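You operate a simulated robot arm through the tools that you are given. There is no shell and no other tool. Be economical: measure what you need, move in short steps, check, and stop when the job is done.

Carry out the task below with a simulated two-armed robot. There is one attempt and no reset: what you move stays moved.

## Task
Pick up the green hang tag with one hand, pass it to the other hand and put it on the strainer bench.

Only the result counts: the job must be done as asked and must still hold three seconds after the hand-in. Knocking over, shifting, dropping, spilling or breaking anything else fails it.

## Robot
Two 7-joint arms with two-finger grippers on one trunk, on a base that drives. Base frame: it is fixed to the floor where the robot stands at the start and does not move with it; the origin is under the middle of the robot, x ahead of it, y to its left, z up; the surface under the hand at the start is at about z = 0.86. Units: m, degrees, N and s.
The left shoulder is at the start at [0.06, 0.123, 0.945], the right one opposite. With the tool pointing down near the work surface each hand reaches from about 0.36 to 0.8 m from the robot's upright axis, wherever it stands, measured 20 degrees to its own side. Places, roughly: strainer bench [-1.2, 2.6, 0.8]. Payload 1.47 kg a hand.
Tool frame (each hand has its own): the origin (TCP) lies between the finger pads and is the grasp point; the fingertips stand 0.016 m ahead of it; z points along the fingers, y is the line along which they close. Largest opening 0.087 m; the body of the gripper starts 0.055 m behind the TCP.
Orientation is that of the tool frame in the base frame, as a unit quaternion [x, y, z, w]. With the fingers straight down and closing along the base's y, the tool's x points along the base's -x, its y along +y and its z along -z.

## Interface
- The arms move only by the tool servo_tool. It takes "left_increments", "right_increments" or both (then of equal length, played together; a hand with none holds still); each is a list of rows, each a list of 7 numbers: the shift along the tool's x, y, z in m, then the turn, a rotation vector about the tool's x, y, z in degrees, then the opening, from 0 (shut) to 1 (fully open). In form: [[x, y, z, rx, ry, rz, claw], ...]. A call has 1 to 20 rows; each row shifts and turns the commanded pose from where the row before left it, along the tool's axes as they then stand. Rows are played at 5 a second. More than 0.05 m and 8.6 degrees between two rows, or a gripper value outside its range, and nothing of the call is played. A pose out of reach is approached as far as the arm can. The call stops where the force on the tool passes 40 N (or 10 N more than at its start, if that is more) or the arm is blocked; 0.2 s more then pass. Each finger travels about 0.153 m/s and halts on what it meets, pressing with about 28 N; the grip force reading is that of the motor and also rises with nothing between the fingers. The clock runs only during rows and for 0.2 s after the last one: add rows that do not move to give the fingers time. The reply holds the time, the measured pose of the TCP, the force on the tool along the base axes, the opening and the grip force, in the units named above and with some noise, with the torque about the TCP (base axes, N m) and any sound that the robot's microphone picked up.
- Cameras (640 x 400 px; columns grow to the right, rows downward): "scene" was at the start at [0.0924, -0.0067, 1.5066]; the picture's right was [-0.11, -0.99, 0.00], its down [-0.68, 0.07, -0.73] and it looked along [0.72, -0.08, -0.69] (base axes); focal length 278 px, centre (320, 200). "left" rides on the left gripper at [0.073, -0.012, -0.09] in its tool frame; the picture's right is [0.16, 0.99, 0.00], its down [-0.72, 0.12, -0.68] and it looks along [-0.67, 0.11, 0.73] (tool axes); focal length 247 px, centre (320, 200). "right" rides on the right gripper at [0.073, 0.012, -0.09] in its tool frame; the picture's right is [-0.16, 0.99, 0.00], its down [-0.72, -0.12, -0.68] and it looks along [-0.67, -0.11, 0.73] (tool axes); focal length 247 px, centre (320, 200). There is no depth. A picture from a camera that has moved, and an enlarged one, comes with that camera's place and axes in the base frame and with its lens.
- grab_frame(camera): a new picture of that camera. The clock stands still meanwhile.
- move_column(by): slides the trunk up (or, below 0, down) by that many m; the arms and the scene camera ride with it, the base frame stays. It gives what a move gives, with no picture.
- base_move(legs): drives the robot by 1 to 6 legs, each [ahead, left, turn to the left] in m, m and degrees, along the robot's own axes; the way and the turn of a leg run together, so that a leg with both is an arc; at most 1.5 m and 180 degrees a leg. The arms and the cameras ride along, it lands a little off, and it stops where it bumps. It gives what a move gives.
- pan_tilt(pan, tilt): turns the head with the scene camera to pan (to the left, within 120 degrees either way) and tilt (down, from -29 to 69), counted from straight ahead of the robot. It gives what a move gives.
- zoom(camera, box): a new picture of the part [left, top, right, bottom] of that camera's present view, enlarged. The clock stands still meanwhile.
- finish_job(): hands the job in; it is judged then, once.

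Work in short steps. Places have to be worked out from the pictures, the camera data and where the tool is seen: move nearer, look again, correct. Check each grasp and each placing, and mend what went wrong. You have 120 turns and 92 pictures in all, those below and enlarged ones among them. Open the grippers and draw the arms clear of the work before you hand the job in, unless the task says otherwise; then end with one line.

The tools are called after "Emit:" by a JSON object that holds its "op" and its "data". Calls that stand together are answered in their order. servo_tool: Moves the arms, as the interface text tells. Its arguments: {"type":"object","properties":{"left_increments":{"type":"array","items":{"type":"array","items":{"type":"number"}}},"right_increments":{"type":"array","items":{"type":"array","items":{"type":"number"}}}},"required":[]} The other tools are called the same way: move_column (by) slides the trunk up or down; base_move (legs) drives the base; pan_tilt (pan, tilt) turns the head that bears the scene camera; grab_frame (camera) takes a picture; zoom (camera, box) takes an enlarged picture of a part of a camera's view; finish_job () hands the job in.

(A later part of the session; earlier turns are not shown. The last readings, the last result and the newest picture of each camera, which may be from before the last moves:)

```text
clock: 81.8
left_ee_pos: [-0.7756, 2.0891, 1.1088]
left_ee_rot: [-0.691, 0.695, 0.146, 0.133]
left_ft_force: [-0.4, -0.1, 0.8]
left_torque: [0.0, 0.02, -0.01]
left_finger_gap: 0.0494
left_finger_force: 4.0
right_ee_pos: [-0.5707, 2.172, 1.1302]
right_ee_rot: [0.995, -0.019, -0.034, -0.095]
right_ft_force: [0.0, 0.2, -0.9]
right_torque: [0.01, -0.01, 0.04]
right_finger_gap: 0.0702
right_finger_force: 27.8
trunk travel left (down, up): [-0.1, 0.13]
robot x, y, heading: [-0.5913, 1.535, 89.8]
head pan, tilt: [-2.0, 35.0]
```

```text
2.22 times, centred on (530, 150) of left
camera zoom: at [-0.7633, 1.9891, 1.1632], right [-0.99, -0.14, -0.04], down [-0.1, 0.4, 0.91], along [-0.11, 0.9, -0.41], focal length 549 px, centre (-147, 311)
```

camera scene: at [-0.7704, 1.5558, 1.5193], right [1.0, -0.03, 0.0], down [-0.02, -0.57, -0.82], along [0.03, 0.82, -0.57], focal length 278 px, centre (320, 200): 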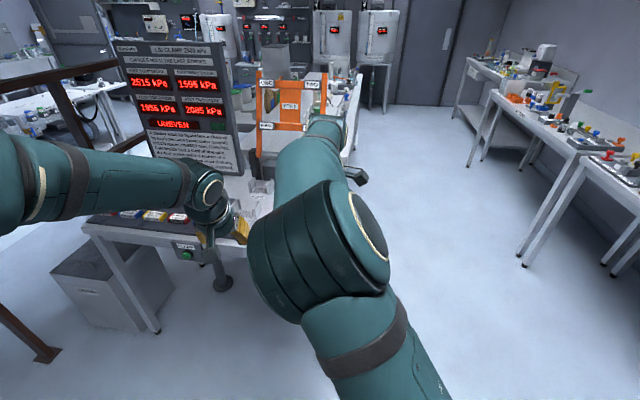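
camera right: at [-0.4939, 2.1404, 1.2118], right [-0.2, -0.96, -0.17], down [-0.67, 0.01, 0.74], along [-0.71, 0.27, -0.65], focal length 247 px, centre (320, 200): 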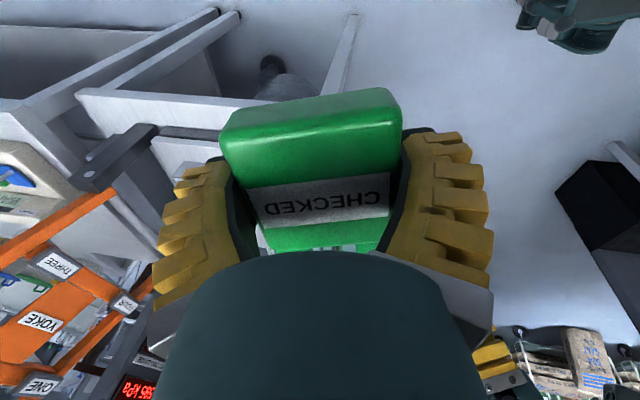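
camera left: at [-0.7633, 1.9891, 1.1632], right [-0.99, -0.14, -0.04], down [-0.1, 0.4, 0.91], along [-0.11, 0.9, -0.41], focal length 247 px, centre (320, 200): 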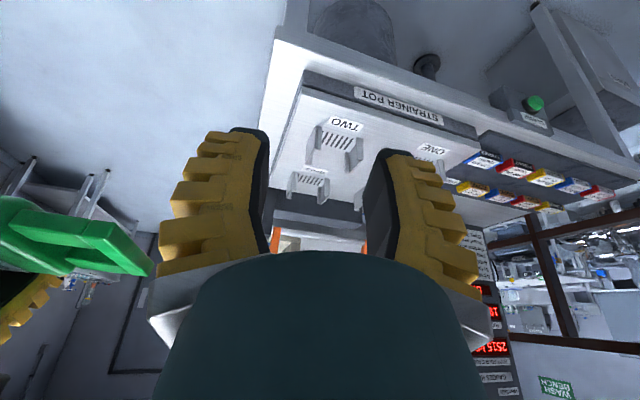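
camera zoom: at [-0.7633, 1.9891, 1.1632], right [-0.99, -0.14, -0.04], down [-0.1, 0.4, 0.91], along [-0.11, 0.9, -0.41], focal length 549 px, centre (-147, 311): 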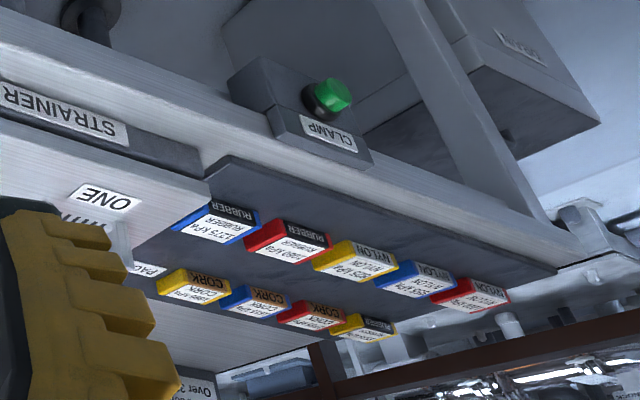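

The free strips are about 0.06 m on the right side and 0.045 m at the front, so the tag should stand upright on the right strip. I mirror what the left arm did: tilt the right hand so it points to the robot's left, leaving the tag upright in its grip, and approach the bench's right edge from outside. I do the tilt here and pull the left hand back.

Emit:
{"op": "servo_tool", "data": {"left_increments": [[0.0345, 0, -0.0146, 0, 0, 0, 0.5], [0.0345, 0, -0.0146, 0, 0, 0, 0.5], [0.0345, 0, -0.0146, 0, 0, 0, 0.5], [0.0345, 0, -0.0146, 0, 0, 0, 0.5], [0, 0, 0, 0, 0, 0, 0.5], [0, 0, 0, 0, 0, 0, 0.5], [0, 0, 0, 0, 0, 0, 0.5], [0, 0, 0, 0, 0, 0, 0.5], [0, 0, 0, 0, 0, 0, 0.5], [0, 0, 0, 0, 0, 0, 0.5], [0, 0, 0, 0, 0, 0, 0.5], [0, 0, 0, 0, 0, 0, 0.5]], "right_increments": [[0, 0, 0, 0, 0, 0, 0], [0, 0, 0, 0, -8.6, 0, 0], [0, 0, 0, 0, -8.6, 0, 0], [0, 0, 0, 0, -8.6, 0, 0], [0, 0, 0, 0, -8.6, 0, 0], [0, 0, 0, 0, -8.6, 0, 0], [0, 0, 0, 0, -8.6, 0, 0], [0, 0, 0, 0, -8.6, 0, 0], [0, 0, 0, 0, -8.6, 0, 0], [0, 0, 0, 0, -8.6, 0, 0], [0, 0, 0, 0, -8.6, 0, 0], [0, 0, 0, 0, 0, 0, 0]]}}

Emit:
{"op": "grab_frame", "data": {"camera": "scene"}}

```text
clock: 84.3
left_ee_pos: [-0.7766, 1.9399, 1.1101]
left_ee_rot: [-0.692, 0.695, 0.145, 0.134]
left_ft_force: [0.1, -0.2, -0.7]
left_torque: [0.0, -0.04, -0.02]
left_finger_gap: 0.049
left_finger_force: 4.3
right_ee_pos: [-0.636, 2.1107, 1.162]
right_ee_rot: [0.705, 0.049, -0.703, -0.084]
right_ft_force: [0.2, -0.2, -1.9]
right_torque: [0.01, -0.01, 0.0]
right_finger_gap: 0.0704
right_finger_force: 27.9
right hand out of reach, approached as far as the arm can: row 6, 8, 9, 10, 11
trunk travel left (down, up): [-0.1, 0.13]
robot x, y, heading: [-0.5896, 1.5357, 90.2]
head pan, tilt: [-2.0, 35.0]
```

```text
26 pictures are left
camera scene: at [-0.5877, 1.6357, 1.5192], right [1.0, -0.04, 0.0], down [-0.02, -0.57, -0.82], along [0.03, 0.82, -0.57], focal length 278 px, centre (320, 200)
```

scene: 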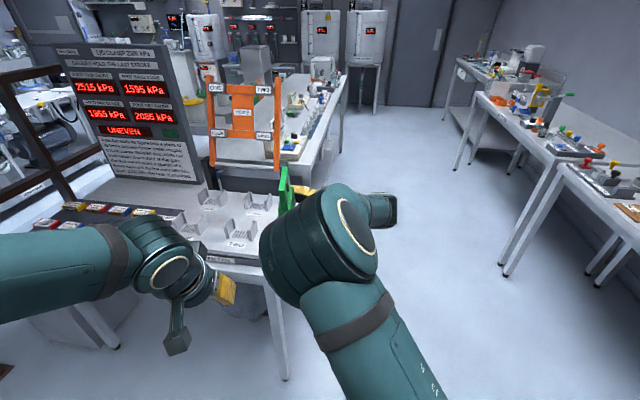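

The tag is upright in the right hand and the bench is visible now. I remove the 11° roll, yaw 9° to match the bench edge, and lower the trunk 0.1.

Emit:
{"op": "servo_tool", "data": {"right_increments": [[0, 0, 0, 0, 0, 5.45, 0], [0, 0, 0, 0, 0, 5.45, 0], [0, 0, 0, 4.1, 0, 0, 0], [0, 0, 0, 4.1, 0, 0, 0], [0, 0, 0, 0, 0, 0, 0]]}}

Emit:
{"op": "move_column", "data": {"by": -0.09}}

Emit:
{"op": "grab_frame", "data": {"camera": "scene"}}

```text
clock: 85.5
left_ee_pos: [-0.7761, 1.9399, 1.11]
left_ee_rot: [-0.691, 0.695, 0.146, 0.134]
left_ft_force: [0.2, -0.4, -0.3]
left_torque: [-0.01, 0.02, 0.02]
left_finger_gap: 0.049
left_finger_force: 4.3
right_ee_pos: [-0.6363, 2.1101, 1.1611]
right_ee_rot: [-0.703, 0.068, 0.705, 0.066]
right_ft_force: [-0.6, 0.5, -0.2]
right_torque: [0.01, -0.01, 0.0]
right_finger_gap: 0.0704
right_finger_force: 27.9
trunk travel left (down, up): [-0.1, 0.13]
robot x, y, heading: [-0.5896, 1.5339, 90.3]
head pan, tilt: [-2.0, 35.0]
```

```text
clock: 86.8
left_ee_pos: [-0.7762, 1.9399, 1.0201]
left_ee_rot: [-0.691, 0.695, 0.146, 0.134]
left_ft_force: [-0.3, 0.2, 0.6]
left_torque: [0.01, 0.0, 0.02]
left_finger_gap: 0.0491
left_finger_force: 3.7
right_ee_pos: [-0.6363, 2.1097, 1.0719]
right_ee_rot: [-0.703, 0.067, 0.705, 0.065]
right_ft_force: [-0.2, -0.1, -1.3]
right_torque: [0.01, -0.01, -0.03]
right_finger_gap: 0.0702
right_finger_force: 28.7
trunk travel left (down, up): [-0.01, 0.22]
robot x, y, heading: [-0.5931, 1.5351, 90.2]
head pan, tilt: [-2.0, 35.0]
```

```text
25 pictures are left
camera scene: at [-0.5877, 1.6351, 1.4294], right [1.0, -0.04, 0.0], down [-0.02, -0.57, -0.82], along [0.03, 0.82, -0.57], focal length 278 px, centre (320, 200)
```

scene: 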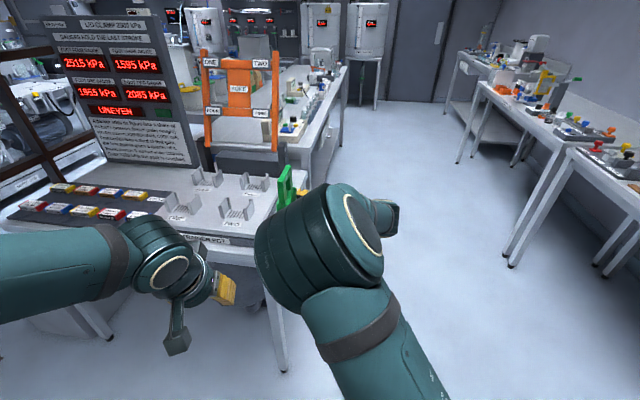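

The orientation is exactly as wanted. I zoom on the bench's right front corner to fix its height and position.

Emit:
{"op": "zoom", "data": {"camera": "scene", "box": [160, 150, 320, 270]}}

Emit:
{"op": "grab_frame", "data": {"camera": "right"}}

```text
3.33 times, centred on (240, 210) of scene
camera zoom: at [-0.5877, 1.6351, 1.4294], right [1.0, -0.04, 0.0], down [-0.02, -0.57, -0.82], along [0.03, 0.82, -0.57], focal length 927 px, centre (587, 167)
```

zoom: 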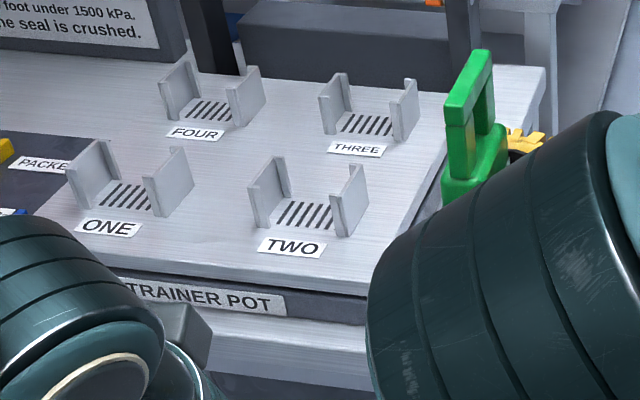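

```text
23 pictures are left
camera right: at [-0.552, 2.0808, 0.9995], right [-0.19, -0.97, 0.16], down [0.69, -0.01, 0.72], along [-0.7, 0.25, 0.67], focal length 247 px, centre (320, 200)
```

right: 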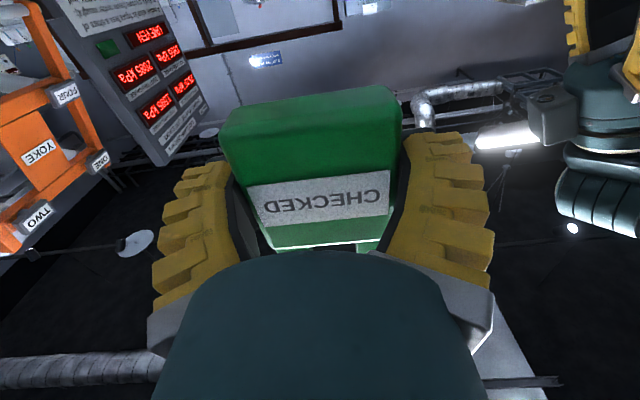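

The bench edge runs from about (-0.71, 2.23) to (-0.605, 2.79). I'm targeting the tag centre at about (-0.713, 2.36), 27 mm inside the edge. I drive straight ahead 0.25 with the tag held high and outside the edge.

Emit:
{"op": "base_move", "data": {"legs": [[0.25, 0, 0]]}}

Emit:
{"op": "servo_tool", "data": {"right_increments": [[0.03, 0, 0, 0, 0, 0, 0], [0.03, 0, 0, 0, 0, 0, 0], [0, 0, 0, 0, 0, 0, 0]]}}

Emit:
{"op": "grab_frame", "data": {"camera": "scene"}}

```text
clock: 88.6
left_ee_pos: [-0.7765, 2.1893, 1.0201]
left_ee_rot: [-0.691, 0.695, 0.145, 0.134]
left_ft_force: [-0.2, 1.3, -1.1]
left_torque: [-0.01, 0.0, 0.01]
left_finger_gap: 0.0488
left_finger_force: 4.2
right_ee_pos: [-0.6367, 2.3615, 1.0719]
right_ee_rot: [-0.703, 0.068, 0.705, 0.065]
right_ft_force: [0.3, 0.4, -0.3]
right_torque: [0.01, 0.0, 0.03]
right_finger_gap: 0.0703
right_finger_force: 27.8
trunk travel left (down, up): [-0.01, 0.22]
robot x, y, heading: [-0.5917, 1.7832, 89.8]
head pan, tilt: [-2.0, 35.0]
```

```text
clock: 89.4
left_ee_pos: [-0.7756, 2.1886, 1.0199]
left_ee_rot: [-0.691, 0.695, 0.145, 0.133]
left_ft_force: [0.2, 0.3, 0.2]
left_torque: [0.02, 0.03, -0.02]
left_finger_gap: 0.0492
left_finger_force: 4.2
right_ee_pos: [-0.6363, 2.3612, 1.0129]
right_ee_rot: [-0.703, 0.068, 0.705, 0.066]
right_ft_force: [0.1, -0.1, -0.7]
right_torque: [-0.05, 0.02, 0.04]
right_finger_gap: 0.0705
right_finger_force: 28.4
trunk travel left (down, up): [-0.01, 0.22]
robot x, y, heading: [-0.5915, 1.7841, 89.7]
head pan, tilt: [-2.0, 35.0]
```

```text
22 pictures are left
camera scene: at [-0.5874, 1.8843, 1.4293], right [1.0, -0.04, 0.0], down [-0.02, -0.57, -0.82], along [0.03, 0.82, -0.57], focal length 278 px, centre (320, 200)
```

scene: 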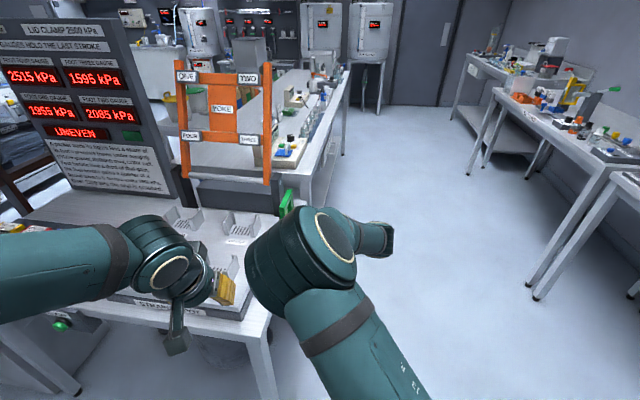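

Lowering works. I go down another 0.05, move in 0.077 along the tool axis, and look with the left wrist camera.

Emit:
{"op": "servo_tool", "data": {"right_increments": [[0.025, 0, 0, 0, 0, 0, 0], [0.025, 0, 0, 0, 0, 0, 0], [0, 0, 0.026, 0, 0, 0, 0], [0, 0, 0.026, 0, 0, 0, 0], [0, 0, 0.025, 0, 0, 0, 0], [0, 0, 0, 0, 0, 0, 0]]}}

Emit:
{"op": "grab_frame", "data": {"camera": "left"}}

Emit:
{"op": "zoom", "data": {"camera": "scene", "box": [160, 140, 340, 280]}}

```text
clock: 90.8
left_ee_pos: [-0.776, 2.1905, 1.0202]
left_ee_rot: [-0.691, 0.695, 0.146, 0.134]
left_ft_force: [-0.3, 0.6, -0.4]
left_torque: [-0.03, -0.01, -0.02]
left_finger_gap: 0.049
left_finger_force: 4.3
right_ee_pos: [-0.7232, 2.37, 0.9672]
right_ee_rot: [-0.703, 0.068, 0.705, 0.066]
right_ft_force: [0.3, -1.1, -0.1]
right_torque: [0.02, 0.02, 0.02]
right_finger_gap: 0.0702
right_finger_force: 28.5
right hand out of reach, approached as far as the arm can: row 2
trunk travel left (down, up): [-0.01, 0.22]
robot x, y, heading: [-0.5911, 1.7851, 89.6]
head pan, tilt: [-2.0, 35.0]
```

```text
21 pictures are left
camera left: at [-0.7631, 2.0882, 1.0737], right [-0.99, -0.14, -0.04], down [-0.1, 0.4, 0.91], along [-0.11, 0.9, -0.41], focal length 247 px, centre (320, 200)
```

left: 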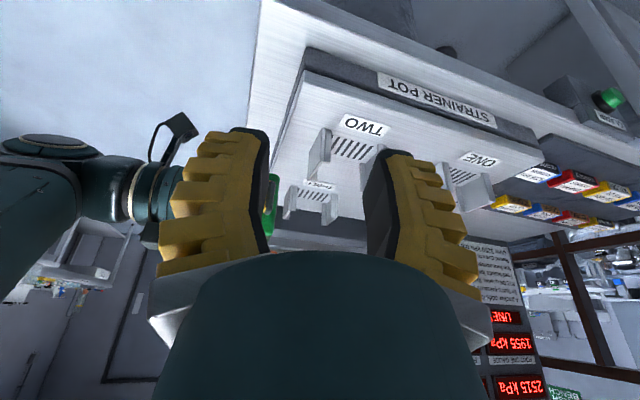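

```text
2.86 times, centred on (250, 210) of scene
camera zoom: at [-0.5876, 1.8844, 1.4293], right [1.0, -0.04, 0.0], down [-0.02, -0.57, -0.82], along [0.03, 0.82, -0.57], focal length 794 px, centre (520, 171)
```

zoom: 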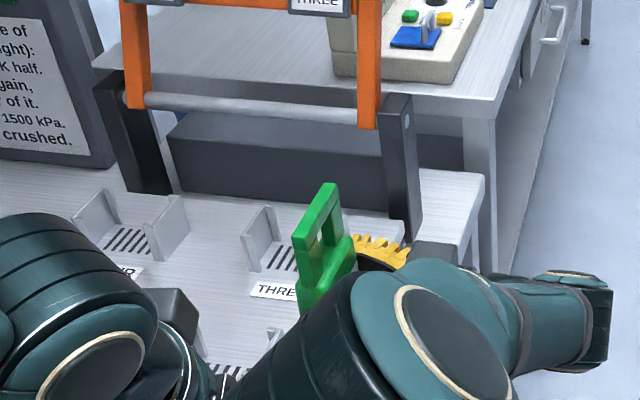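

The tag is over the bench's right strip, about 10 mm too far in. I back it off 10 mm, lower it 0.02, and move the left hand 0.2 left for a clear side view.

Emit:
{"op": "servo_tool", "data": {"left_increments": [[0, 0.04, 0, 0, 0, 0, 0.5], [0, 0.04, 0, 0, 0, 0, 0.5], [0, 0.04, 0, 0, 0, 0, 0.5], [0, 0.04, 0, 0, 0, 0, 0.5], [0, 0.04, 0, 0, 0, 0, 0.5]], "right_increments": [[0, 0, -0.01, 0, 0, 0, 0], [0.01, 0, 0, 0, 0, 0, 0], [0.01, 0, 0, 0, 0, 0, 0], [0, 0, 0, 0, 0, 0, 0], [0, 0, 0, 0, 0, 0, 0]]}}

Emit:
{"op": "grab_frame", "data": {"camera": "left"}}

```text
clock: 92.0
left_ee_pos: [-0.9768, 2.1874, 1.0264]
left_ee_rot: [-0.69, 0.696, 0.145, 0.135]
left_ft_force: [0.5, -0.1, -0.1]
left_torque: [-0.03, -0.02, -0.02]
left_finger_gap: 0.049
left_finger_force: 3.8
right_ee_pos: [-0.7141, 2.3672, 0.9473]
right_ee_rot: [-0.703, 0.068, 0.704, 0.066]
right_ft_force: [-0.3, -0.2, 0.1]
right_torque: [0.02, -0.02, -0.01]
right_finger_gap: 0.0703
right_finger_force: 28.0
trunk travel left (down, up): [-0.01, 0.22]
robot x, y, heading: [-0.5947, 1.7855, 90.0]
head pan, tilt: [-2.0, 35.0]
```

```text
19 pictures are left
camera left: at [-0.9643, 2.0881, 1.0791], right [-0.99, -0.14, -0.04], down [-0.1, 0.4, 0.91], along [-0.11, 0.9, -0.41], focal length 247 px, centre (320, 200)
```

left: 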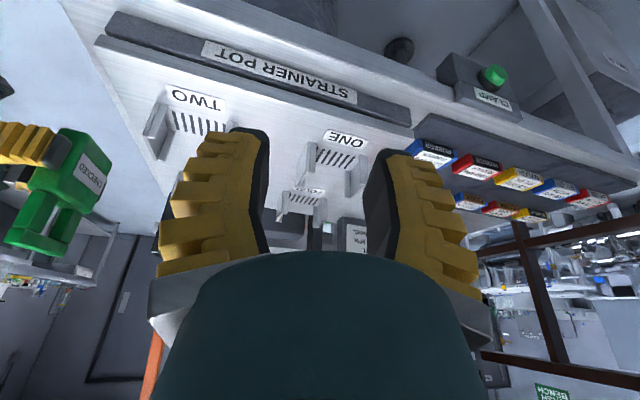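

Triangulation puts the bench surface at about z ≈ 0.808 and the strip at about 0.05 wide. The tag is well centred over it, so I lower it 0.07 in small steps.

Emit:
{"op": "servo_tool", "data": {"right_increments": [[0.014, 0, -0.002, 0, 0, 0, 0], [0.014, 0, 0, 0, 0, 0, 0], [0.014, 0, 0, 0, 0, 0, 0], [0.014, 0, 0, 0, 0, 0, 0], [0.014, 0, 0, 0, 0, 0, 0], [0, 0, 0, 0, 0, 0, 0]]}}

Emit:
{"op": "grab_frame", "data": {"camera": "left"}}

```text
clock: 93.4
left_ee_pos: [-0.9756, 2.189, 1.0261]
left_ee_rot: [-0.691, 0.695, 0.146, 0.134]
left_ft_force: [0.4, 0.3, -0.1]
left_torque: [-0.01, -0.02, 0.0]
left_finger_gap: 0.049
left_finger_force: 3.9
right_ee_pos: [-0.7193, 2.3542, 0.8899]
right_ee_rot: [-0.704, 0.068, 0.704, 0.067]
right_ft_force: [-0.2, 0.4, -1.2]
right_torque: [-0.02, 0.0, -0.01]
right_finger_gap: 0.07
right_finger_force: 27.7
right hand out of reach, approached as far as the arm can: row 4, 5
trunk travel left (down, up): [-0.01, 0.22]
robot x, y, heading: [-0.5913, 1.7861, 89.8]
head pan, tilt: [-2.0, 35.0]
```

```text
18 pictures are left
camera left: at [-0.9634, 2.0881, 1.0792], right [-0.99, -0.14, -0.04], down [-0.1, 0.4, 0.91], along [-0.11, 0.9, -0.41], focal length 247 px, centre (320, 200)
```

left: 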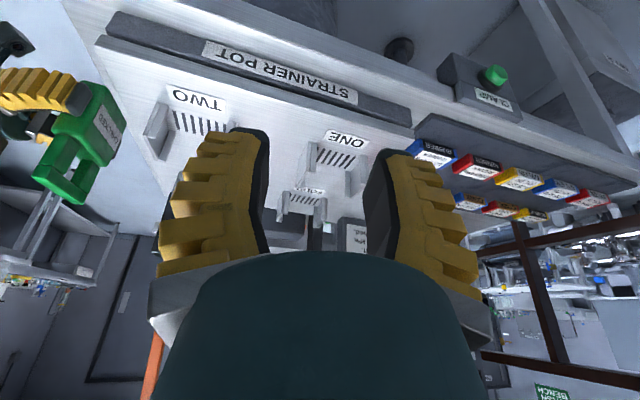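

The arm is at its reach limit 0.047 m above the bench, because the hand reaches across the body. I raise it, pull it out to the right 0.16, and re-park the base 0.16 further left and slightly back.

Emit:
{"op": "servo_tool", "data": {"right_increments": [[-0.03, 0, 0, 0, 0, 0, 0], [-0.04, 0, 0, 0, 0, 0, 0], [0, 0, -0.04, 0, 0, 0, 0], [0, 0, -0.04, 0, 0, 0, 0], [0, 0, -0.04, 0, 0, 0, 0], [0, 0, -0.04, 0, 0, 0, 0], [0, 0, 0, 0, 0, 0, 0]]}}

Emit:
{"op": "base_move", "data": {"legs": [[-0.05, 0.17, 0]]}}

Emit:
{"op": "grab_frame", "data": {"camera": "scene"}}

```text
clock: 95.0
left_ee_pos: [-0.9759, 2.1897, 1.0243]
left_ee_rot: [-0.691, 0.695, 0.146, 0.133]
left_ft_force: [-0.1, 0.1, 0.4]
left_torque: [-0.01, 0.01, 0.0]
left_finger_gap: 0.0491
left_finger_force: 3.4
right_ee_pos: [-0.6104, 2.3025, 0.9919]
right_ee_rot: [0.705, -0.069, -0.703, -0.067]
right_ft_force: [-0.2, -0.4, -0.2]
right_torque: [0.01, 0.0, 0.01]
right_finger_gap: 0.0703
right_finger_force: 27.9
right hand out of reach, approached as far as the arm can: row 4, 5, 6
trunk travel left (down, up): [-0.01, 0.22]
robot x, y, heading: [-0.5899, 1.7865, 90.0]
head pan, tilt: [-2.0, 35.0]
```

```text
clock: 97.2
left_ee_pos: [-1.1463, 2.1386, 1.0263]
left_ee_rot: [-0.691, 0.695, 0.146, 0.134]
left_ft_force: [0.0, 0.2, 0.4]
left_torque: [-0.01, -0.02, 0.0]
left_finger_gap: 0.0492
left_finger_force: 3.9
right_ee_pos: [-0.7809, 2.2512, 0.9923]
right_ee_rot: [0.705, -0.069, -0.703, -0.067]
right_ft_force: [-0.8, 0.3, -1.0]
right_torque: [-0.02, -0.01, -0.01]
right_finger_gap: 0.0704
right_finger_force: 27.5
trunk travel left (down, up): [-0.01, 0.22]
robot x, y, heading: [-0.7603, 1.7394, 89.9]
head pan, tilt: [-2.0, 35.0]
```

```text
17 pictures are left
camera scene: at [-0.7583, 1.8348, 1.4293], right [1.0, -0.03, 0.0], down [-0.02, -0.57, -0.82], along [0.03, 0.82, -0.57], focal length 278 px, centre (320, 200)
```

scene: 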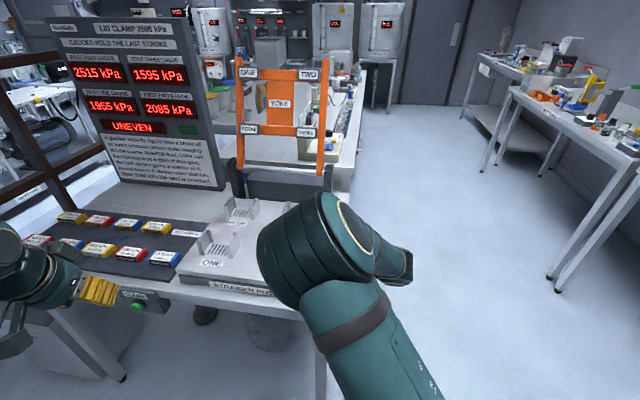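

The right arm is cramped when pointing left. Pointing forward onto the bench's front strip would be far easier, so I check how wide that strip is.

Emit:
{"op": "zoom", "data": {"camera": "scene", "box": [150, 180, 310, 320]}}

Emit:
{"op": "zoom", "data": {"camera": "scene", "box": [20, 170, 220, 320]}}

```text
2.86 times, centred on (230, 250) of scene
camera zoom: at [-0.7583, 1.8348, 1.4293], right [1.0, -0.03, 0.0], down [-0.02, -0.57, -0.82], along [0.03, 0.82, -0.57], focal length 794 px, centre (577, 57)
```

zoom: 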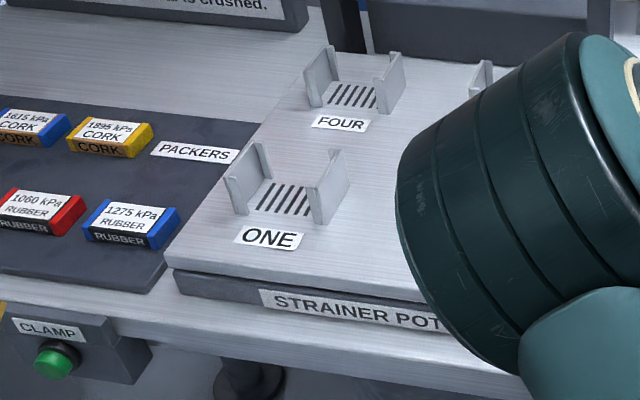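

```text
2.67 times, centred on (120, 245) of scene
camera zoom: at [-0.7583, 1.8348, 1.4293], right [1.0, -0.03, 0.0], down [-0.02, -0.57, -0.82], along [0.03, 0.82, -0.57], focal length 741 px, centre (853, 80)
```

zoom: 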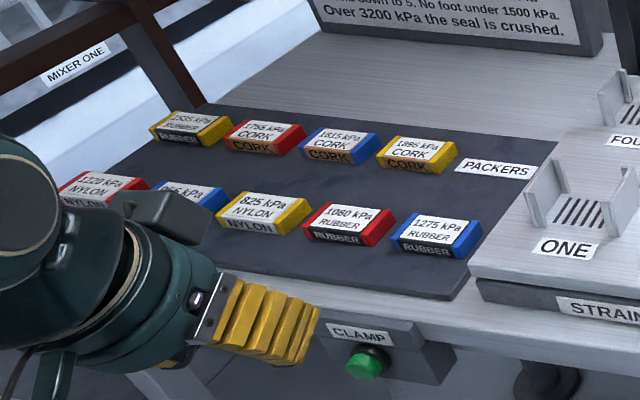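

There's a large free area on the bench between the packers mat and the display panel, about 0.25 m deep, centred near (-1.22, 2.72). I'll lay the tag flat there from above. I raise the right hand and turn it back to pointing straight down, and pull the left hand back and up.

Emit:
{"op": "servo_tool", "data": {"left_increments": [[0, 0, -0.04, 0, 0, 0, 0.5], [0.02, 0, -0.03, 0, 0, 0, 0.5], [0, 0, 0, 0, 0, 0, 0.5], [0, 0, 0, 0, 0, 0, 0.5], [0, 0, 0, 0, 0, 0, 0.5], [0, 0, 0, 0, 0, 0, 0.5], [0, 0, 0, 0, 0, 0, 0.5], [0, 0, 0, 0, 0, 0, 0.5], [0, 0, 0, 0, 0, 0, 0.5], [0, 0, 0, 0, 0, 0, 0.5], [0, 0, 0, 0, 0, 0, 0.5], [0, 0, 0, 0, 0, 0, 0.5], [0, 0, 0, 0, 0, 0, 0.5], [0, 0, 0, 0, 0, 0, 0.5]], "right_increments": [[-0.04, 0, 0, 0, 0, 0, 0], [-0.04, 0, 0, 0, 0, 0, 0], [0, 0, 0, 0, 8.5, 0, 0], [0, 0, 0, 0, 8.5, 0, 0], [0, 0, 0, 0, 8.5, 0, 0], [0, 0, 0, 0, 8.5, 0, 0], [0, 0, 0, 0, 8.5, 0, 0], [0, 0, 0, 0, 8.5, 0, 0], [0, 0, 0, 0, 8.5, 0, 0], [0, 0, 0, 0, 8.5, 0, 0], [0, 0, 0, 0, 8.5, 0, 0], [0, 0, 0, 0, 8.5, 0, 0], [0, 0, 0, 0, 5, 0, 0], [0, 0, 0, 0, 0, 0, 0]]}}

```text
clock: 100.2
left_ee_pos: [-1.1456, 2.0916, 1.0817]
left_ee_rot: [-0.692, 0.694, 0.147, 0.133]
left_ft_force: [-0.6, 0.5, 0.0]
left_torque: [0.05, 0.02, 0.01]
left_finger_gap: 0.0493
left_finger_force: 3.9
right_ee_pos: [-0.7806, 2.2519, 1.0733]
right_ee_rot: [0.995, -0.096, 0.002, 0.002]
right_ft_force: [-0.8, 0.1, -0.6]
right_torque: [0.01, -0.01, 0.03]
right_finger_gap: 0.07
right_finger_force: 28.2
trunk travel left (down, up): [-0.01, 0.22]
robot x, y, heading: [-0.764, 1.7348, 89.9]
head pan, tilt: [-2.0, 35.0]
```

The right hand now points straight down. I strafe left 0.41, then drive ahead 0.2.

Emit:
{"op": "base_move", "data": {"legs": [[0, 0.41, 0], [0.19, 0, 0]]}}

Emit:
{"op": "grab_frame", "data": {"camera": "scene"}}

Emit:
{"op": "grab_frame", "data": {"camera": "right"}}

```text
clock: 105.5
left_ee_pos: [-1.557, 2.2809, 1.0818]
left_ee_rot: [-0.693, 0.694, 0.145, 0.133]
left_ft_force: [-1.3, 0.3, 0.2]
left_torque: [-0.04, -0.01, 0.0]
left_finger_gap: 0.0491
left_finger_force: 3.9
right_ee_pos: [-1.1945, 2.4428, 1.0709]
right_ee_rot: [0.996, -0.094, 0.0, 0.002]
right_ft_force: [0.4, 0.8, -1.6]
right_torque: [-0.02, 0.0, -0.02]
right_finger_gap: 0.0699
right_finger_force: 28.1
trunk travel left (down, up): [-0.01, 0.22]
robot x, y, heading: [-1.1729, 1.9247, 89.9]
head pan, tilt: [-2.0, 35.0]
```

```text
14 pictures are left
camera scene: at [-1.169, 2.0255, 1.4292], right [1.0, -0.03, 0.0], down [-0.02, -0.57, -0.82], along [0.03, 0.82, -0.57], focal length 278 px, centre (320, 200)
```

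scene: 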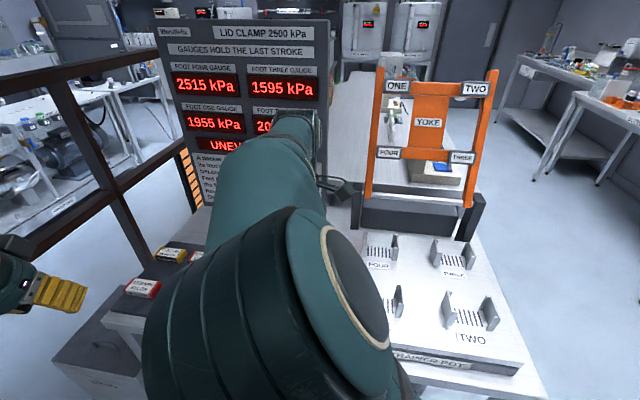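

```text
13 pictures are left
camera right: at [-1.1252, 2.4164, 1.1614], right [-0.34, -0.94, 0.0], down [-0.69, 0.25, 0.68], along [-0.64, 0.23, -0.73], focal length 247 px, centre (320, 200)
```

right: 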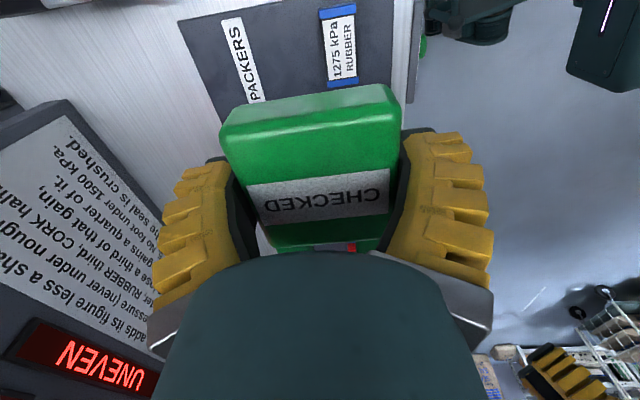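

The area is as expected: mat back edge at y ≈ 2.61 and display base at y ≈ 2.81, so the target TCP is (-1.195, 2.705). I drive 0.05 closer, then reach forward while lowering.

Emit:
{"op": "base_move", "data": {"legs": [[0.05, 0, 0]]}}

Emit:
{"op": "servo_tool", "data": {"right_increments": [[-0.007, -0.037, 0.015, 0, 0, 0, 0], [-0.007, -0.037, 0.015, 0, 0, 0, 0], [-0.007, -0.037, 0.015, 0, 0, 0, 0], [-0.007, -0.037, 0.015, 0, 0, 0, 0], [-0.007, -0.037, 0.015, 0, 0, 0, 0], [0, -0.02, 0.015, 0, 0, 0, 0], [0, 0, 0, 0, 0, 0, 0]]}}

Emit:
{"op": "grab_frame", "data": {"camera": "right"}}

```text
clock: 106.4
left_ee_pos: [-1.5569, 2.3297, 1.0816]
left_ee_rot: [-0.693, 0.694, 0.146, 0.133]
left_ft_force: [-0.1, -0.1, -0.4]
left_torque: [-0.03, 0.01, 0.02]
left_finger_gap: 0.0493
left_finger_force: 4.0
right_ee_pos: [-1.1928, 2.4915, 1.0716]
right_ee_rot: [0.996, -0.094, 0.001, 0.003]
right_ft_force: [0.0, 0.3, -1.7]
right_torque: [-0.05, 0.02, -0.03]
right_finger_gap: 0.0702
right_finger_force: 28.3
trunk travel left (down, up): [-0.01, 0.22]
robot x, y, heading: [-1.1703, 1.9724, 90.3]
head pan, tilt: [-2.0, 35.0]
```

```text
clock: 108.0
left_ee_pos: [-1.5565, 2.328, 1.0821]
left_ee_rot: [-0.692, 0.694, 0.146, 0.134]
left_ft_force: [0.0, 0.0, 0.0]
left_torque: [0.01, 0.03, 0.0]
left_finger_gap: 0.0492
left_finger_force: 4.4
right_ee_pos: [-1.1965, 2.6239, 1.0091]
right_ee_rot: [0.996, -0.093, 0.001, 0.001]
right_ft_force: [-0.7, -0.4, -1.4]
right_torque: [-0.03, 0.01, 0.04]
right_finger_gap: 0.0702
right_finger_force: 27.4
right hand out of reach, approached as far as the arm can: row 4, 5, 6
trunk travel left (down, up): [-0.01, 0.22]
robot x, y, heading: [-1.1732, 1.9724, 90.3]
head pan, tilt: [-2.0, 35.0]
```

```text
12 pictures are left
camera right: at [-1.1285, 2.5976, 1.0995], right [-0.34, -0.94, 0.0], down [-0.69, 0.25, 0.68], along [-0.64, 0.23, -0.73], focal length 247 px, centre (320, 200)
```

right: 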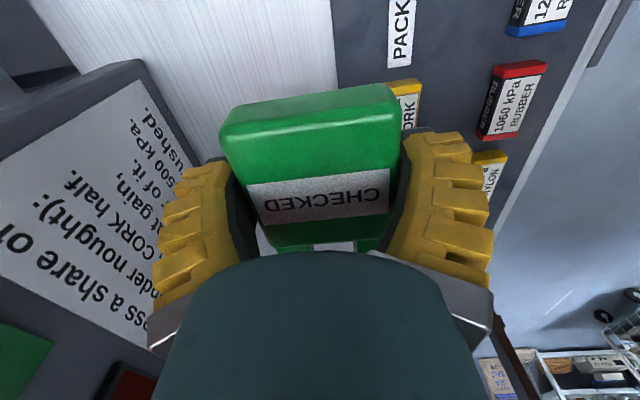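

The reach is limited here, and I need to know whether forward or downward is the limiting direction. I test lowering 0.045 in place, which is safe above the mat.

Emit:
{"op": "servo_tool", "data": {"right_increments": [[0, 0, 0.015, 0, 0, 0, 0], [0, 0, 0.015, 0, 0, 0, 0], [0, 0, 0.015, 0, 0, 0, 0], [0, 0, 0, 0, 0, 0, 0]]}}

Emit:
{"op": "servo_tool", "data": {"right_increments": [[0, -0.02, 0, 0, 0, 0, 0], [0, -0.02, 0, 0, 0, 0, 0], [0, 0, 0, 0, 0, 0, 0]]}}

```text
clock: 109.0
left_ee_pos: [-1.557, 2.3281, 1.0831]
left_ee_rot: [-0.693, 0.693, 0.146, 0.133]
left_ft_force: [-0.2, 0.1, 0.0]
left_torque: [0.02, 0.03, -0.02]
left_finger_gap: 0.0491
left_finger_force: 4.1
right_ee_pos: [-1.1956, 2.6217, 0.9628]
right_ee_rot: [0.996, -0.095, 0.001, 0.001]
right_ft_force: [0.0, 0.6, -1.1]
right_torque: [0.0, -0.03, 0.01]
right_finger_gap: 0.0701
right_finger_force: 27.3
trunk travel left (down, up): [-0.01, 0.22]
robot x, y, heading: [-1.1771, 1.9708, 90.4]
head pan, tilt: [-2.0, 35.0]
```

```text
clock: 109.8
left_ee_pos: [-1.5575, 2.3281, 1.0819]
left_ee_rot: [-0.693, 0.693, 0.146, 0.133]
left_ft_force: [0.3, -0.3, 0.5]
left_torque: [0.02, 0.02, 0.0]
left_finger_gap: 0.049
left_finger_force: 4.4
right_ee_pos: [-1.2022, 2.6266, 0.9661]
right_ee_rot: [0.995, -0.095, 0.001, 0.001]
right_ft_force: [-0.4, 0.3, -0.5]
right_torque: [-0.03, -0.02, -0.02]
right_finger_gap: 0.0701
right_finger_force: 28.2
right hand out of reach, approached as far as the arm can: row 1, 2
trunk travel left (down, up): [-0.01, 0.22]
robot x, y, heading: [-1.1722, 1.9708, 90.3]
head pan, tilt: [-2.0, 35.0]
```

Lowering is fine; it's forward that is limited. I need to drive about 0.06 closer, so I look straight down to check the gap between the base and the bench.

Emit:
{"op": "pan_tilt", "data": {"pan": 35, "tilt": 69}}

Emit:
{"op": "grab_frame", "data": {"camera": "scene"}}

```text
clock: 110.8
left_ee_pos: [-1.5568, 2.3284, 1.0819]
left_ee_rot: [-0.693, 0.693, 0.146, 0.133]
left_ft_force: [0.0, 0.0, 0.1]
left_torque: [0.0, 0.01, 0.02]
left_finger_gap: 0.0493
left_finger_force: 4.0
right_ee_pos: [-1.2024, 2.6279, 0.9674]
right_ee_rot: [0.996, -0.094, 0.001, 0.001]
right_ft_force: [-0.1, 0.5, -1.0]
right_torque: [-0.03, -0.03, 0.01]
right_finger_gap: 0.0701
right_finger_force: 27.8
trunk travel left (down, up): [-0.01, 0.22]
robot x, y, heading: [-1.1701, 1.9746, 90.1]
head pan, tilt: [35.0, 68.8]
```

```text
11 pictures are left
camera scene: at [-1.2042, 2.0301, 1.3856], right [0.82, 0.58, 0.0], down [0.54, -0.76, -0.36], along [-0.21, 0.3, -0.93], focal length 278 px, centre (320, 200)
```

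scene: 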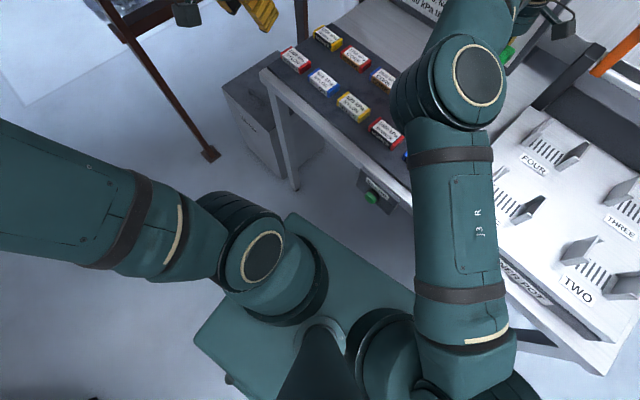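

The base's low front is close to the bench underside, so I'd rather not drive closer blind. Instead I yaw the hand 24°, since the tag's yaw on the bench is free, to ease the wrist, and test reaching forward.

Emit:
{"op": "servo_tool", "data": {"right_increments": [[0, 0, 0, 0, 0, -8, 0], [0, 0, 0, 0, 0, -8, 0], [0, 0, 0, 0, 0, -8, 0], [0.005, -0.02, 0, 0, 0, 0, 0], [0.005, -0.02, 0, 0, 0, 0, 0], [0.005, -0.02, 0, 0, 0, 0, 0], [0, 0, 0, 0, 0, 0, 0]]}}

```text
clock: 112.4
left_ee_pos: [-1.5575, 2.3278, 1.0822]
left_ee_rot: [-0.693, 0.693, 0.146, 0.133]
left_ft_force: [0.5, -0.5, -0.2]
left_torque: [0.03, 0.0, -0.02]
left_finger_gap: 0.0492
left_finger_force: 3.7
right_ee_pos: [-1.2031, 2.6268, 0.9665]
right_ee_rot: [0.993, 0.114, 0.0, 0.002]
right_ft_force: [0.0, 0.0, -0.8]
right_torque: [0.0, 0.0, -0.04]
right_finger_gap: 0.0699
right_finger_force: 28.2
right hand out of reach, approached as far as the arm can: row 4, 5, 6
trunk travel left (down, up): [-0.01, 0.22]
robot x, y, heading: [-1.1721, 1.9733, 90.5]
head pan, tilt: [35.0, 68.8]
```

Yaw doesn't matter, so I test whether reach forward improves with the hand more to its own (right) side.

Emit:
{"op": "servo_tool", "data": {"right_increments": [[0.0292, 0.0067, 0, 0, 0, 0, 0], [0.0292, 0.0067, 0, 0, 0, 0, 0], [0.0292, 0.0067, 0, 0, 0, 0, 0], [0.005, -0.02, 0, 0, 0, 0, 0], [0.005, -0.02, 0, 0, 0, 0, 0], [0, 0, 0, 0, 0, 0, 0]]}}

```text
clock: 113.8
left_ee_pos: [-1.5576, 2.3284, 1.0828]
left_ee_rot: [-0.692, 0.694, 0.146, 0.133]
left_ft_force: [-1.1, 0.6, 0.2]
left_torque: [0.0, -0.02, 0.0]
left_finger_gap: 0.0494
left_finger_force: 4.6
right_ee_pos: [-1.1531, 2.6212, 0.981]
right_ee_rot: [0.993, 0.116, 0.0, 0.002]
right_ft_force: [-0.1, -0.3, -1.5]
right_torque: [0.01, -0.01, -0.02]
right_finger_gap: 0.0702
right_finger_force: 28.2
right hand out of reach, approached as far as the arm can: row 2, 3, 4, 5
trunk travel left (down, up): [-0.01, 0.22]
robot x, y, heading: [-1.1747, 1.9726, 90.1]
head pan, tilt: [35.0, 68.8]
```

The limit is in the arm's geometry, so I square the robot to the bench instead: turn 11° right so the base front is parallel to the edge. It can then stand closer without anything going far under the bench. I raise the hand first.

Emit:
{"op": "servo_tool", "data": {"right_increments": [[-0.0244, -0.0056, -0.025, 0, 0, 0, 0], [-0.0244, -0.0056, -0.025, 0, 0, 0, 0], [0, 0.01, 0, 0, 0, 0, 0], [0, 0, 0, 0, 0, 0, 0]]}}

Emit:
{"op": "base_move", "data": {"legs": [[0, 0, -11], [0, 0.13, 0]]}}

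Emit:
{"op": "grab_frame", "data": {"camera": "scene"}}

```text
clock: 114.8
left_ee_pos: [-1.5574, 2.3292, 1.0812]
left_ee_rot: [-0.693, 0.693, 0.146, 0.134]
left_ft_force: [-0.6, -0.2, 0.5]
left_torque: [0.0, -0.01, -0.03]
left_finger_gap: 0.0488
left_finger_force: 3.8
right_ee_pos: [-1.1986, 2.6111, 1.0317]
right_ee_rot: [0.993, 0.114, 0.0, 0.002]
right_ft_force: [0.2, 0.0, -1.9]
right_torque: [-0.04, -0.03, 0.0]
right_finger_gap: 0.0701
right_finger_force: 28.3
trunk travel left (down, up): [-0.01, 0.22]
robot x, y, heading: [-1.1728, 1.9726, 90.2]
head pan, tilt: [35.0, 68.8]
```

```text
clock: 117.3
left_ee_pos: [-1.6099, 2.4218, 1.0824]
left_ee_rot: [-0.622, 0.758, 0.132, 0.147]
left_ft_force: [0.1, 0.3, 0.3]
left_torque: [0.02, -0.04, -0.01]
left_finger_gap: 0.0491
left_finger_force: 3.9
right_ee_pos: [-1.2024, 2.6286, 1.0307]
right_ee_rot: [1.0, 0.018, 0.0, 0.001]
right_ft_force: [0.1, 0.5, -0.8]
right_torque: [0.03, -0.02, 0.02]
right_finger_gap: 0.0701
right_finger_force: 28.1
trunk travel left (down, up): [-0.01, 0.22]
robot x, y, heading: [-1.3001, 1.9926, 79.0]
head pan, tilt: [35.0, 68.8]
```

```text
10 pictures are left
camera scene: at [-1.3223, 2.0604, 1.3856], right [0.91, 0.41, 0.0], down [0.38, -0.85, -0.36], along [-0.15, 0.33, -0.93], focal length 278 px, centre (320, 200)
```

scene: 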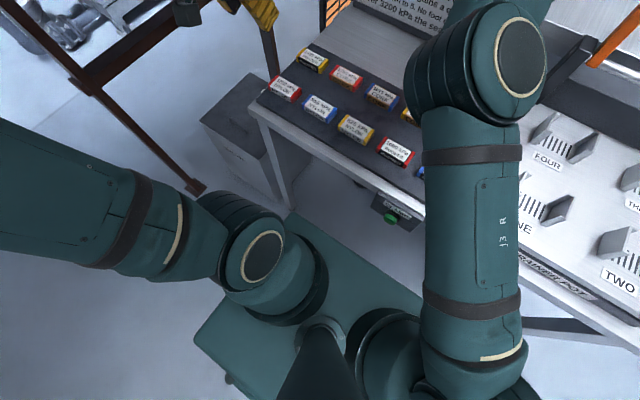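

The base is now parallel to the bench. I drive 0.055 ahead along the bench normal.

Emit:
{"op": "base_move", "data": {"legs": [[0.055, 0, 0]]}}

Emit:
{"op": "grab_frame", "data": {"camera": "right"}}

```text
clock: 118.3
left_ee_pos: [-1.5997, 2.4759, 1.0811]
left_ee_rot: [-0.621, 0.758, 0.131, 0.147]
left_ft_force: [-0.2, 0.9, 0.1]
left_torque: [0.01, -0.01, 0.03]
left_finger_gap: 0.0493
left_finger_force: 4.4
right_ee_pos: [-1.192, 2.683, 1.03]
right_ee_rot: [1.0, 0.017, 0.0, 0.003]
right_ft_force: [-0.6, 0.1, -0.4]
right_torque: [-0.06, 0.0, 0.02]
right_finger_gap: 0.07
right_finger_force: 27.6
trunk travel left (down, up): [-0.01, 0.22]
robot x, y, heading: [-1.2913, 2.0507, 78.9]
head pan, tilt: [35.0, 68.8]
```

```text
9 pictures are left
camera right: at [-1.1201, 2.6735, 1.1201], right [-0.12, -0.99, 0.0], down [-0.73, 0.09, 0.68], along [-0.67, 0.08, -0.73], focal length 247 px, centre (320, 200)
```

right: 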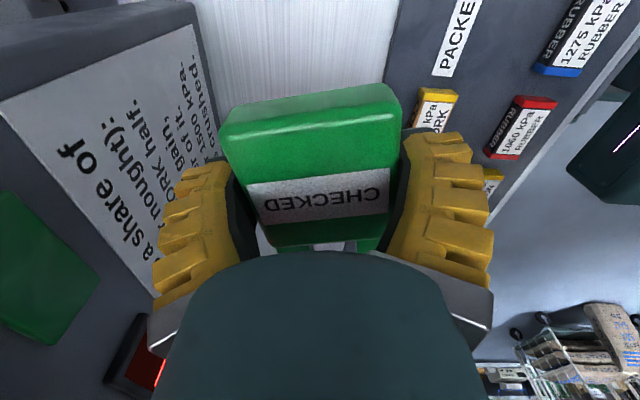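

The tag is over the free bench area: the mat edge is at y = 2.60, the display at 2.80, and the TCP at 2.683. I lower 0.165.

Emit:
{"op": "servo_tool", "data": {"right_increments": [[0, 0, 0.03, 0, 0, 0, 0], [0, 0, 0.03, 0, 0, 0, 0], [0, 0, 0.03, 0, 0, 0, 0], [0, 0, 0.03, 0, 0, 0, 0], [0, 0, 0.025, 0, 0, 0, 0], [0, 0, 0.02, 0, 0, 0, 0], [0, 0, 0, 0, 0, 0, 0]]}}

Emit:
{"op": "grab_frame", "data": {"camera": "right"}}

```text
clock: 119.9
left_ee_pos: [-1.5998, 2.475, 1.0834]
left_ee_rot: [-0.621, 0.758, 0.133, 0.147]
left_ft_force: [-0.3, -0.5, -0.6]
left_torque: [-0.02, 0.01, -0.01]
left_finger_gap: 0.0491
left_finger_force: 4.6
right_ee_pos: [-1.1906, 2.6818, 0.8641]
right_ee_rot: [1.0, 0.018, 0.0, 0.002]
right_ft_force: [0.3, -0.4, -0.3]
right_torque: [-0.01, -0.01, -0.01]
right_finger_gap: 0.0701
right_finger_force: 27.8
trunk travel left (down, up): [-0.01, 0.22]
robot x, y, heading: [-1.2894, 2.0486, 79.0]
head pan, tilt: [35.0, 68.8]
```

```text
8 pictures are left
camera right: at [-1.1197, 2.6721, 0.955], right [-0.12, -0.99, 0.0], down [-0.73, 0.09, 0.68], along [-0.67, 0.08, -0.73], focal length 247 px, centre (320, 200)
```

right: 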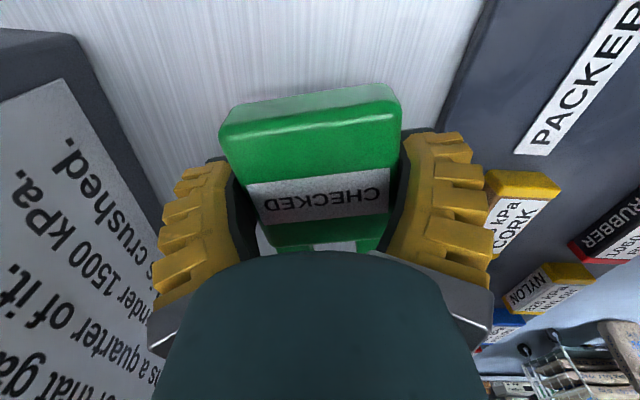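

Clearances are fine. I lower the last part in small steps, watching the force.

Emit:
{"op": "servo_tool", "data": {"right_increments": [[0, 0, 0.01, 0, 0, 0, 0], [0, 0, 0.008, 0, 0, 0, 0], [0, 0, 0.006, 0, 0, 0, 0], [0, 0, 0.004, 0, 0, 0, 0], [0, 0, 0, 0, 0, 0, 0]]}}

```text
clock: 121.1
left_ee_pos: [-1.5983, 2.4747, 1.0828]
left_ee_rot: [-0.622, 0.758, 0.133, 0.147]
left_ft_force: [0.5, 0.2, -1.0]
left_torque: [0.01, -0.02, 0.04]
left_finger_gap: 0.0493
left_finger_force: 3.6
right_ee_pos: [-1.1916, 2.6827, 0.8385]
right_ee_rot: [1.0, 0.017, 0.0, 0.002]
right_ft_force: [0.1, 0.6, -1.0]
right_torque: [0.02, -0.02, 0.01]
right_finger_gap: 0.0704
right_finger_force: 27.9
trunk travel left (down, up): [-0.01, 0.22]
robot x, y, heading: [-1.2922, 2.0541, 78.9]
head pan, tilt: [35.0, 68.8]
```

No contact yet at z = 0.8385, so I continue in 3 mm steps.

Emit:
{"op": "servo_tool", "data": {"right_increments": [[0, 0, 0.003, 0, 0, 0, 0], [0, 0, 0.003, 0, 0, 0, 0], [0, 0, 0.003, 0, 0, 0, 0], [0, 0, 0, 0, 0, 0, 0]]}}

```text
clock: 122.1
left_ee_pos: [-1.5992, 2.4747, 1.0824]
left_ee_rot: [-0.622, 0.758, 0.132, 0.147]
left_ft_force: [-0.3, -0.2, 0.7]
left_torque: [0.04, -0.02, -0.01]
left_finger_gap: 0.0491
left_finger_force: 4.0
right_ee_pos: [-1.1921, 2.6824, 0.8278]
right_ee_rot: [1.0, 0.017, 0.0, 0.002]
right_ft_force: [0.1, 0.6, -2.1]
right_torque: [0.04, 0.01, 0.0]
right_finger_gap: 0.0701
right_finger_force: 27.4
trunk travel left (down, up): [-0.01, 0.22]
robot x, y, heading: [-1.289, 2.0553, 79.0]
head pan, tilt: [35.0, 68.8]
```

Emit:
{"op": "servo_tool", "data": {"right_increments": [[0, 0, 0.003, 0, 0, 0, 0], [0, 0, 0.003, 0, 0, 0, 0], [0, 0, 0.002, 0, 0, 0, 0], [0, 0, 0, 0, 0, 0, 0]]}}

Emit:
{"op": "zoom", "data": {"camera": "right", "box": [140, 60, 500, 285]}}

```text
clock: 123.1
left_ee_pos: [-1.5999, 2.4757, 1.0824]
left_ee_rot: [-0.621, 0.758, 0.132, 0.147]
left_ft_force: [-0.1, 0.6, 0.2]
left_torque: [0.0, -0.01, 0.01]
left_finger_gap: 0.0491
left_finger_force: 4.5
right_ee_pos: [-1.1914, 2.6801, 0.8216]
right_ee_rot: [1.0, 0.017, 0.0, 0.001]
right_ft_force: [0.5, -1.4, -1.4]
right_torque: [-0.03, -0.07, 0.01]
right_finger_gap: 0.0701
right_finger_force: 28.5
trunk travel left (down, up): [-0.01, 0.22]
robot x, y, heading: [-1.2882, 2.0525, 79.1]
head pan, tilt: [35.0, 68.8]
```

```text
1.78 times, centred on (320, 172) of right
camera zoom: at [-1.121, 2.6696, 0.9119], right [-0.12, -0.99, 0.0], down [-0.73, 0.09, 0.68], along [-0.67, 0.08, -0.73], focal length 439 px, centre (320, 249)
```

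zoom: 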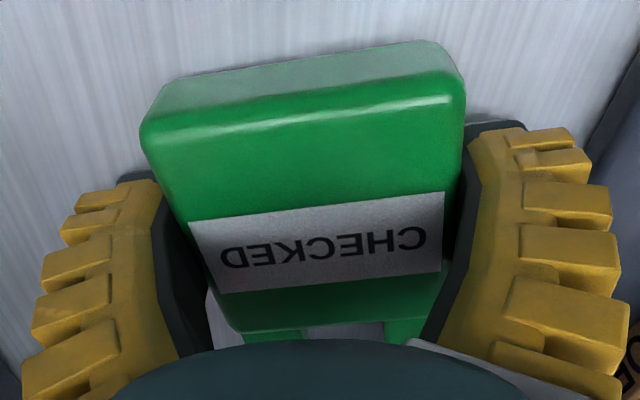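

Very near the surface now. I keep going in 2 mm steps until there is contact.

Emit:
{"op": "servo_tool", "data": {"right_increments": [[0, 0, 0.002, 0, 0, 0, 0], [0, 0, 0.002, 0, 0, 0, 0], [0, 0, 0.002, 0, 0, 0, 0]]}}

Emit:
{"op": "servo_tool", "data": {"right_increments": [[0, 0, 0.002, 0, 0, 0, 0], [0, 0, 0.001, 0, 0, 0, 0]]}}

```text
clock: 123.9
left_ee_pos: [-1.5995, 2.4737, 1.082]
left_ee_rot: [-0.622, 0.758, 0.132, 0.147]
left_ft_force: [0.0, -0.6, 0.1]
left_torque: [-0.03, -0.02, -0.04]
left_finger_gap: 0.049
left_finger_force: 4.1
right_ee_pos: [-1.1923, 2.6792, 0.8177]
right_ee_rot: [1.0, 0.018, 0.001, -0.001]
right_ft_force: [1.6, 6.0, 17.5]
right_torque: [0.13, 0.01, -0.01]
right_finger_gap: 0.0712
right_finger_force: 27.8
right hand out of reach, approached as far as the arm can: row 1
trunk travel left (down, up): [-0.01, 0.22]
robot x, y, heading: [-1.292, 2.0488, 79.0]
head pan, tilt: [35.0, 68.8]
```

```text
clock: 124.5
left_ee_pos: [-1.6006, 2.4746, 1.0829]
left_ee_rot: [-0.622, 0.757, 0.133, 0.147]
left_ft_force: [-0.1, 0.2, -1.0]
left_torque: [0.03, -0.01, 0.03]
left_finger_gap: 0.049
left_finger_force: 3.9
right_ee_pos: [-1.1932, 2.6769, 0.8144]
right_ee_rot: [1.0, 0.018, 0.001, -0.001]
right_ft_force: [0.5, 8.7, 23.5]
right_torque: [0.11, 0.04, 0.03]
right_finger_gap: 0.0715
right_finger_force: 28.5
trunk travel left (down, up): [-0.01, 0.22]
robot x, y, heading: [-1.29, 2.0543, 79.1]
head pan, tilt: [35.0, 68.8]
```

Contact is made at about 20 N. I ease up 2 mm, open the right hand, and withdraw straight up.

Emit:
{"op": "servo_tool", "data": {"right_increments": [[0, 0, -0.002, 0, 0, 0, 0], [0, 0, 0, 0, 0, 0, 0.85], [0, 0, 0, 0, 0, 0, 1], [0, 0, 0, 0, 0, 0, 1], [0, 0, -0.01, 0, 0, 0, 1], [0, 0, -0.02, 0, 0, 0, 1], [0, 0, -0.03, 0, 0, 0, 1], [0, 0, 0, 0, 0, 0, 1]]}}

Emit:
{"op": "grab_frame", "data": {"camera": "right"}}

```text
clock: 126.3
left_ee_pos: [-1.5992, 2.4744, 1.0824]
left_ee_rot: [-0.621, 0.758, 0.132, 0.147]
left_ft_force: [0.1, 0.0, 0.2]
left_torque: [0.01, 0.01, 0.04]
left_finger_gap: 0.0491
left_finger_force: 4.4
right_ee_pos: [-1.1932, 2.6777, 0.8768]
right_ee_rot: [1.0, 0.017, 0.0, 0.002]
right_ft_force: [0.1, -0.7, 0.0]
right_torque: [0.0, 0.0, 0.02]
right_finger_gap: 0.0867
right_finger_force: 0.1
trunk travel left (down, up): [-0.01, 0.22]
robot x, y, heading: [-1.2882, 2.0516, 79.1]
head pan, tilt: [35.0, 68.8]
```

```text
6 pictures are left
camera right: at [-1.1218, 2.6676, 0.9662], right [-0.12, -0.99, 0.0], down [-0.73, 0.09, 0.68], along [-0.67, 0.08, -0.73], focal length 247 px, centre (320, 200)
```

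right: 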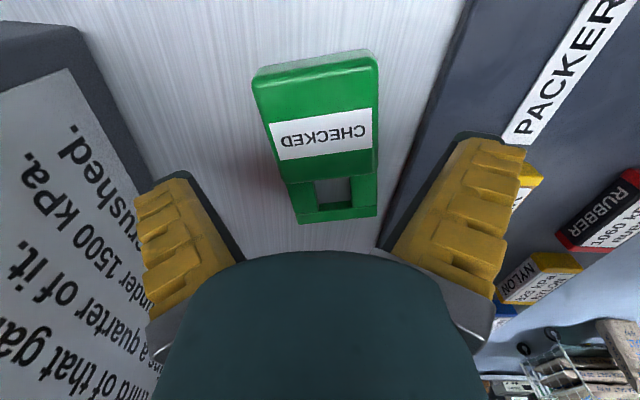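

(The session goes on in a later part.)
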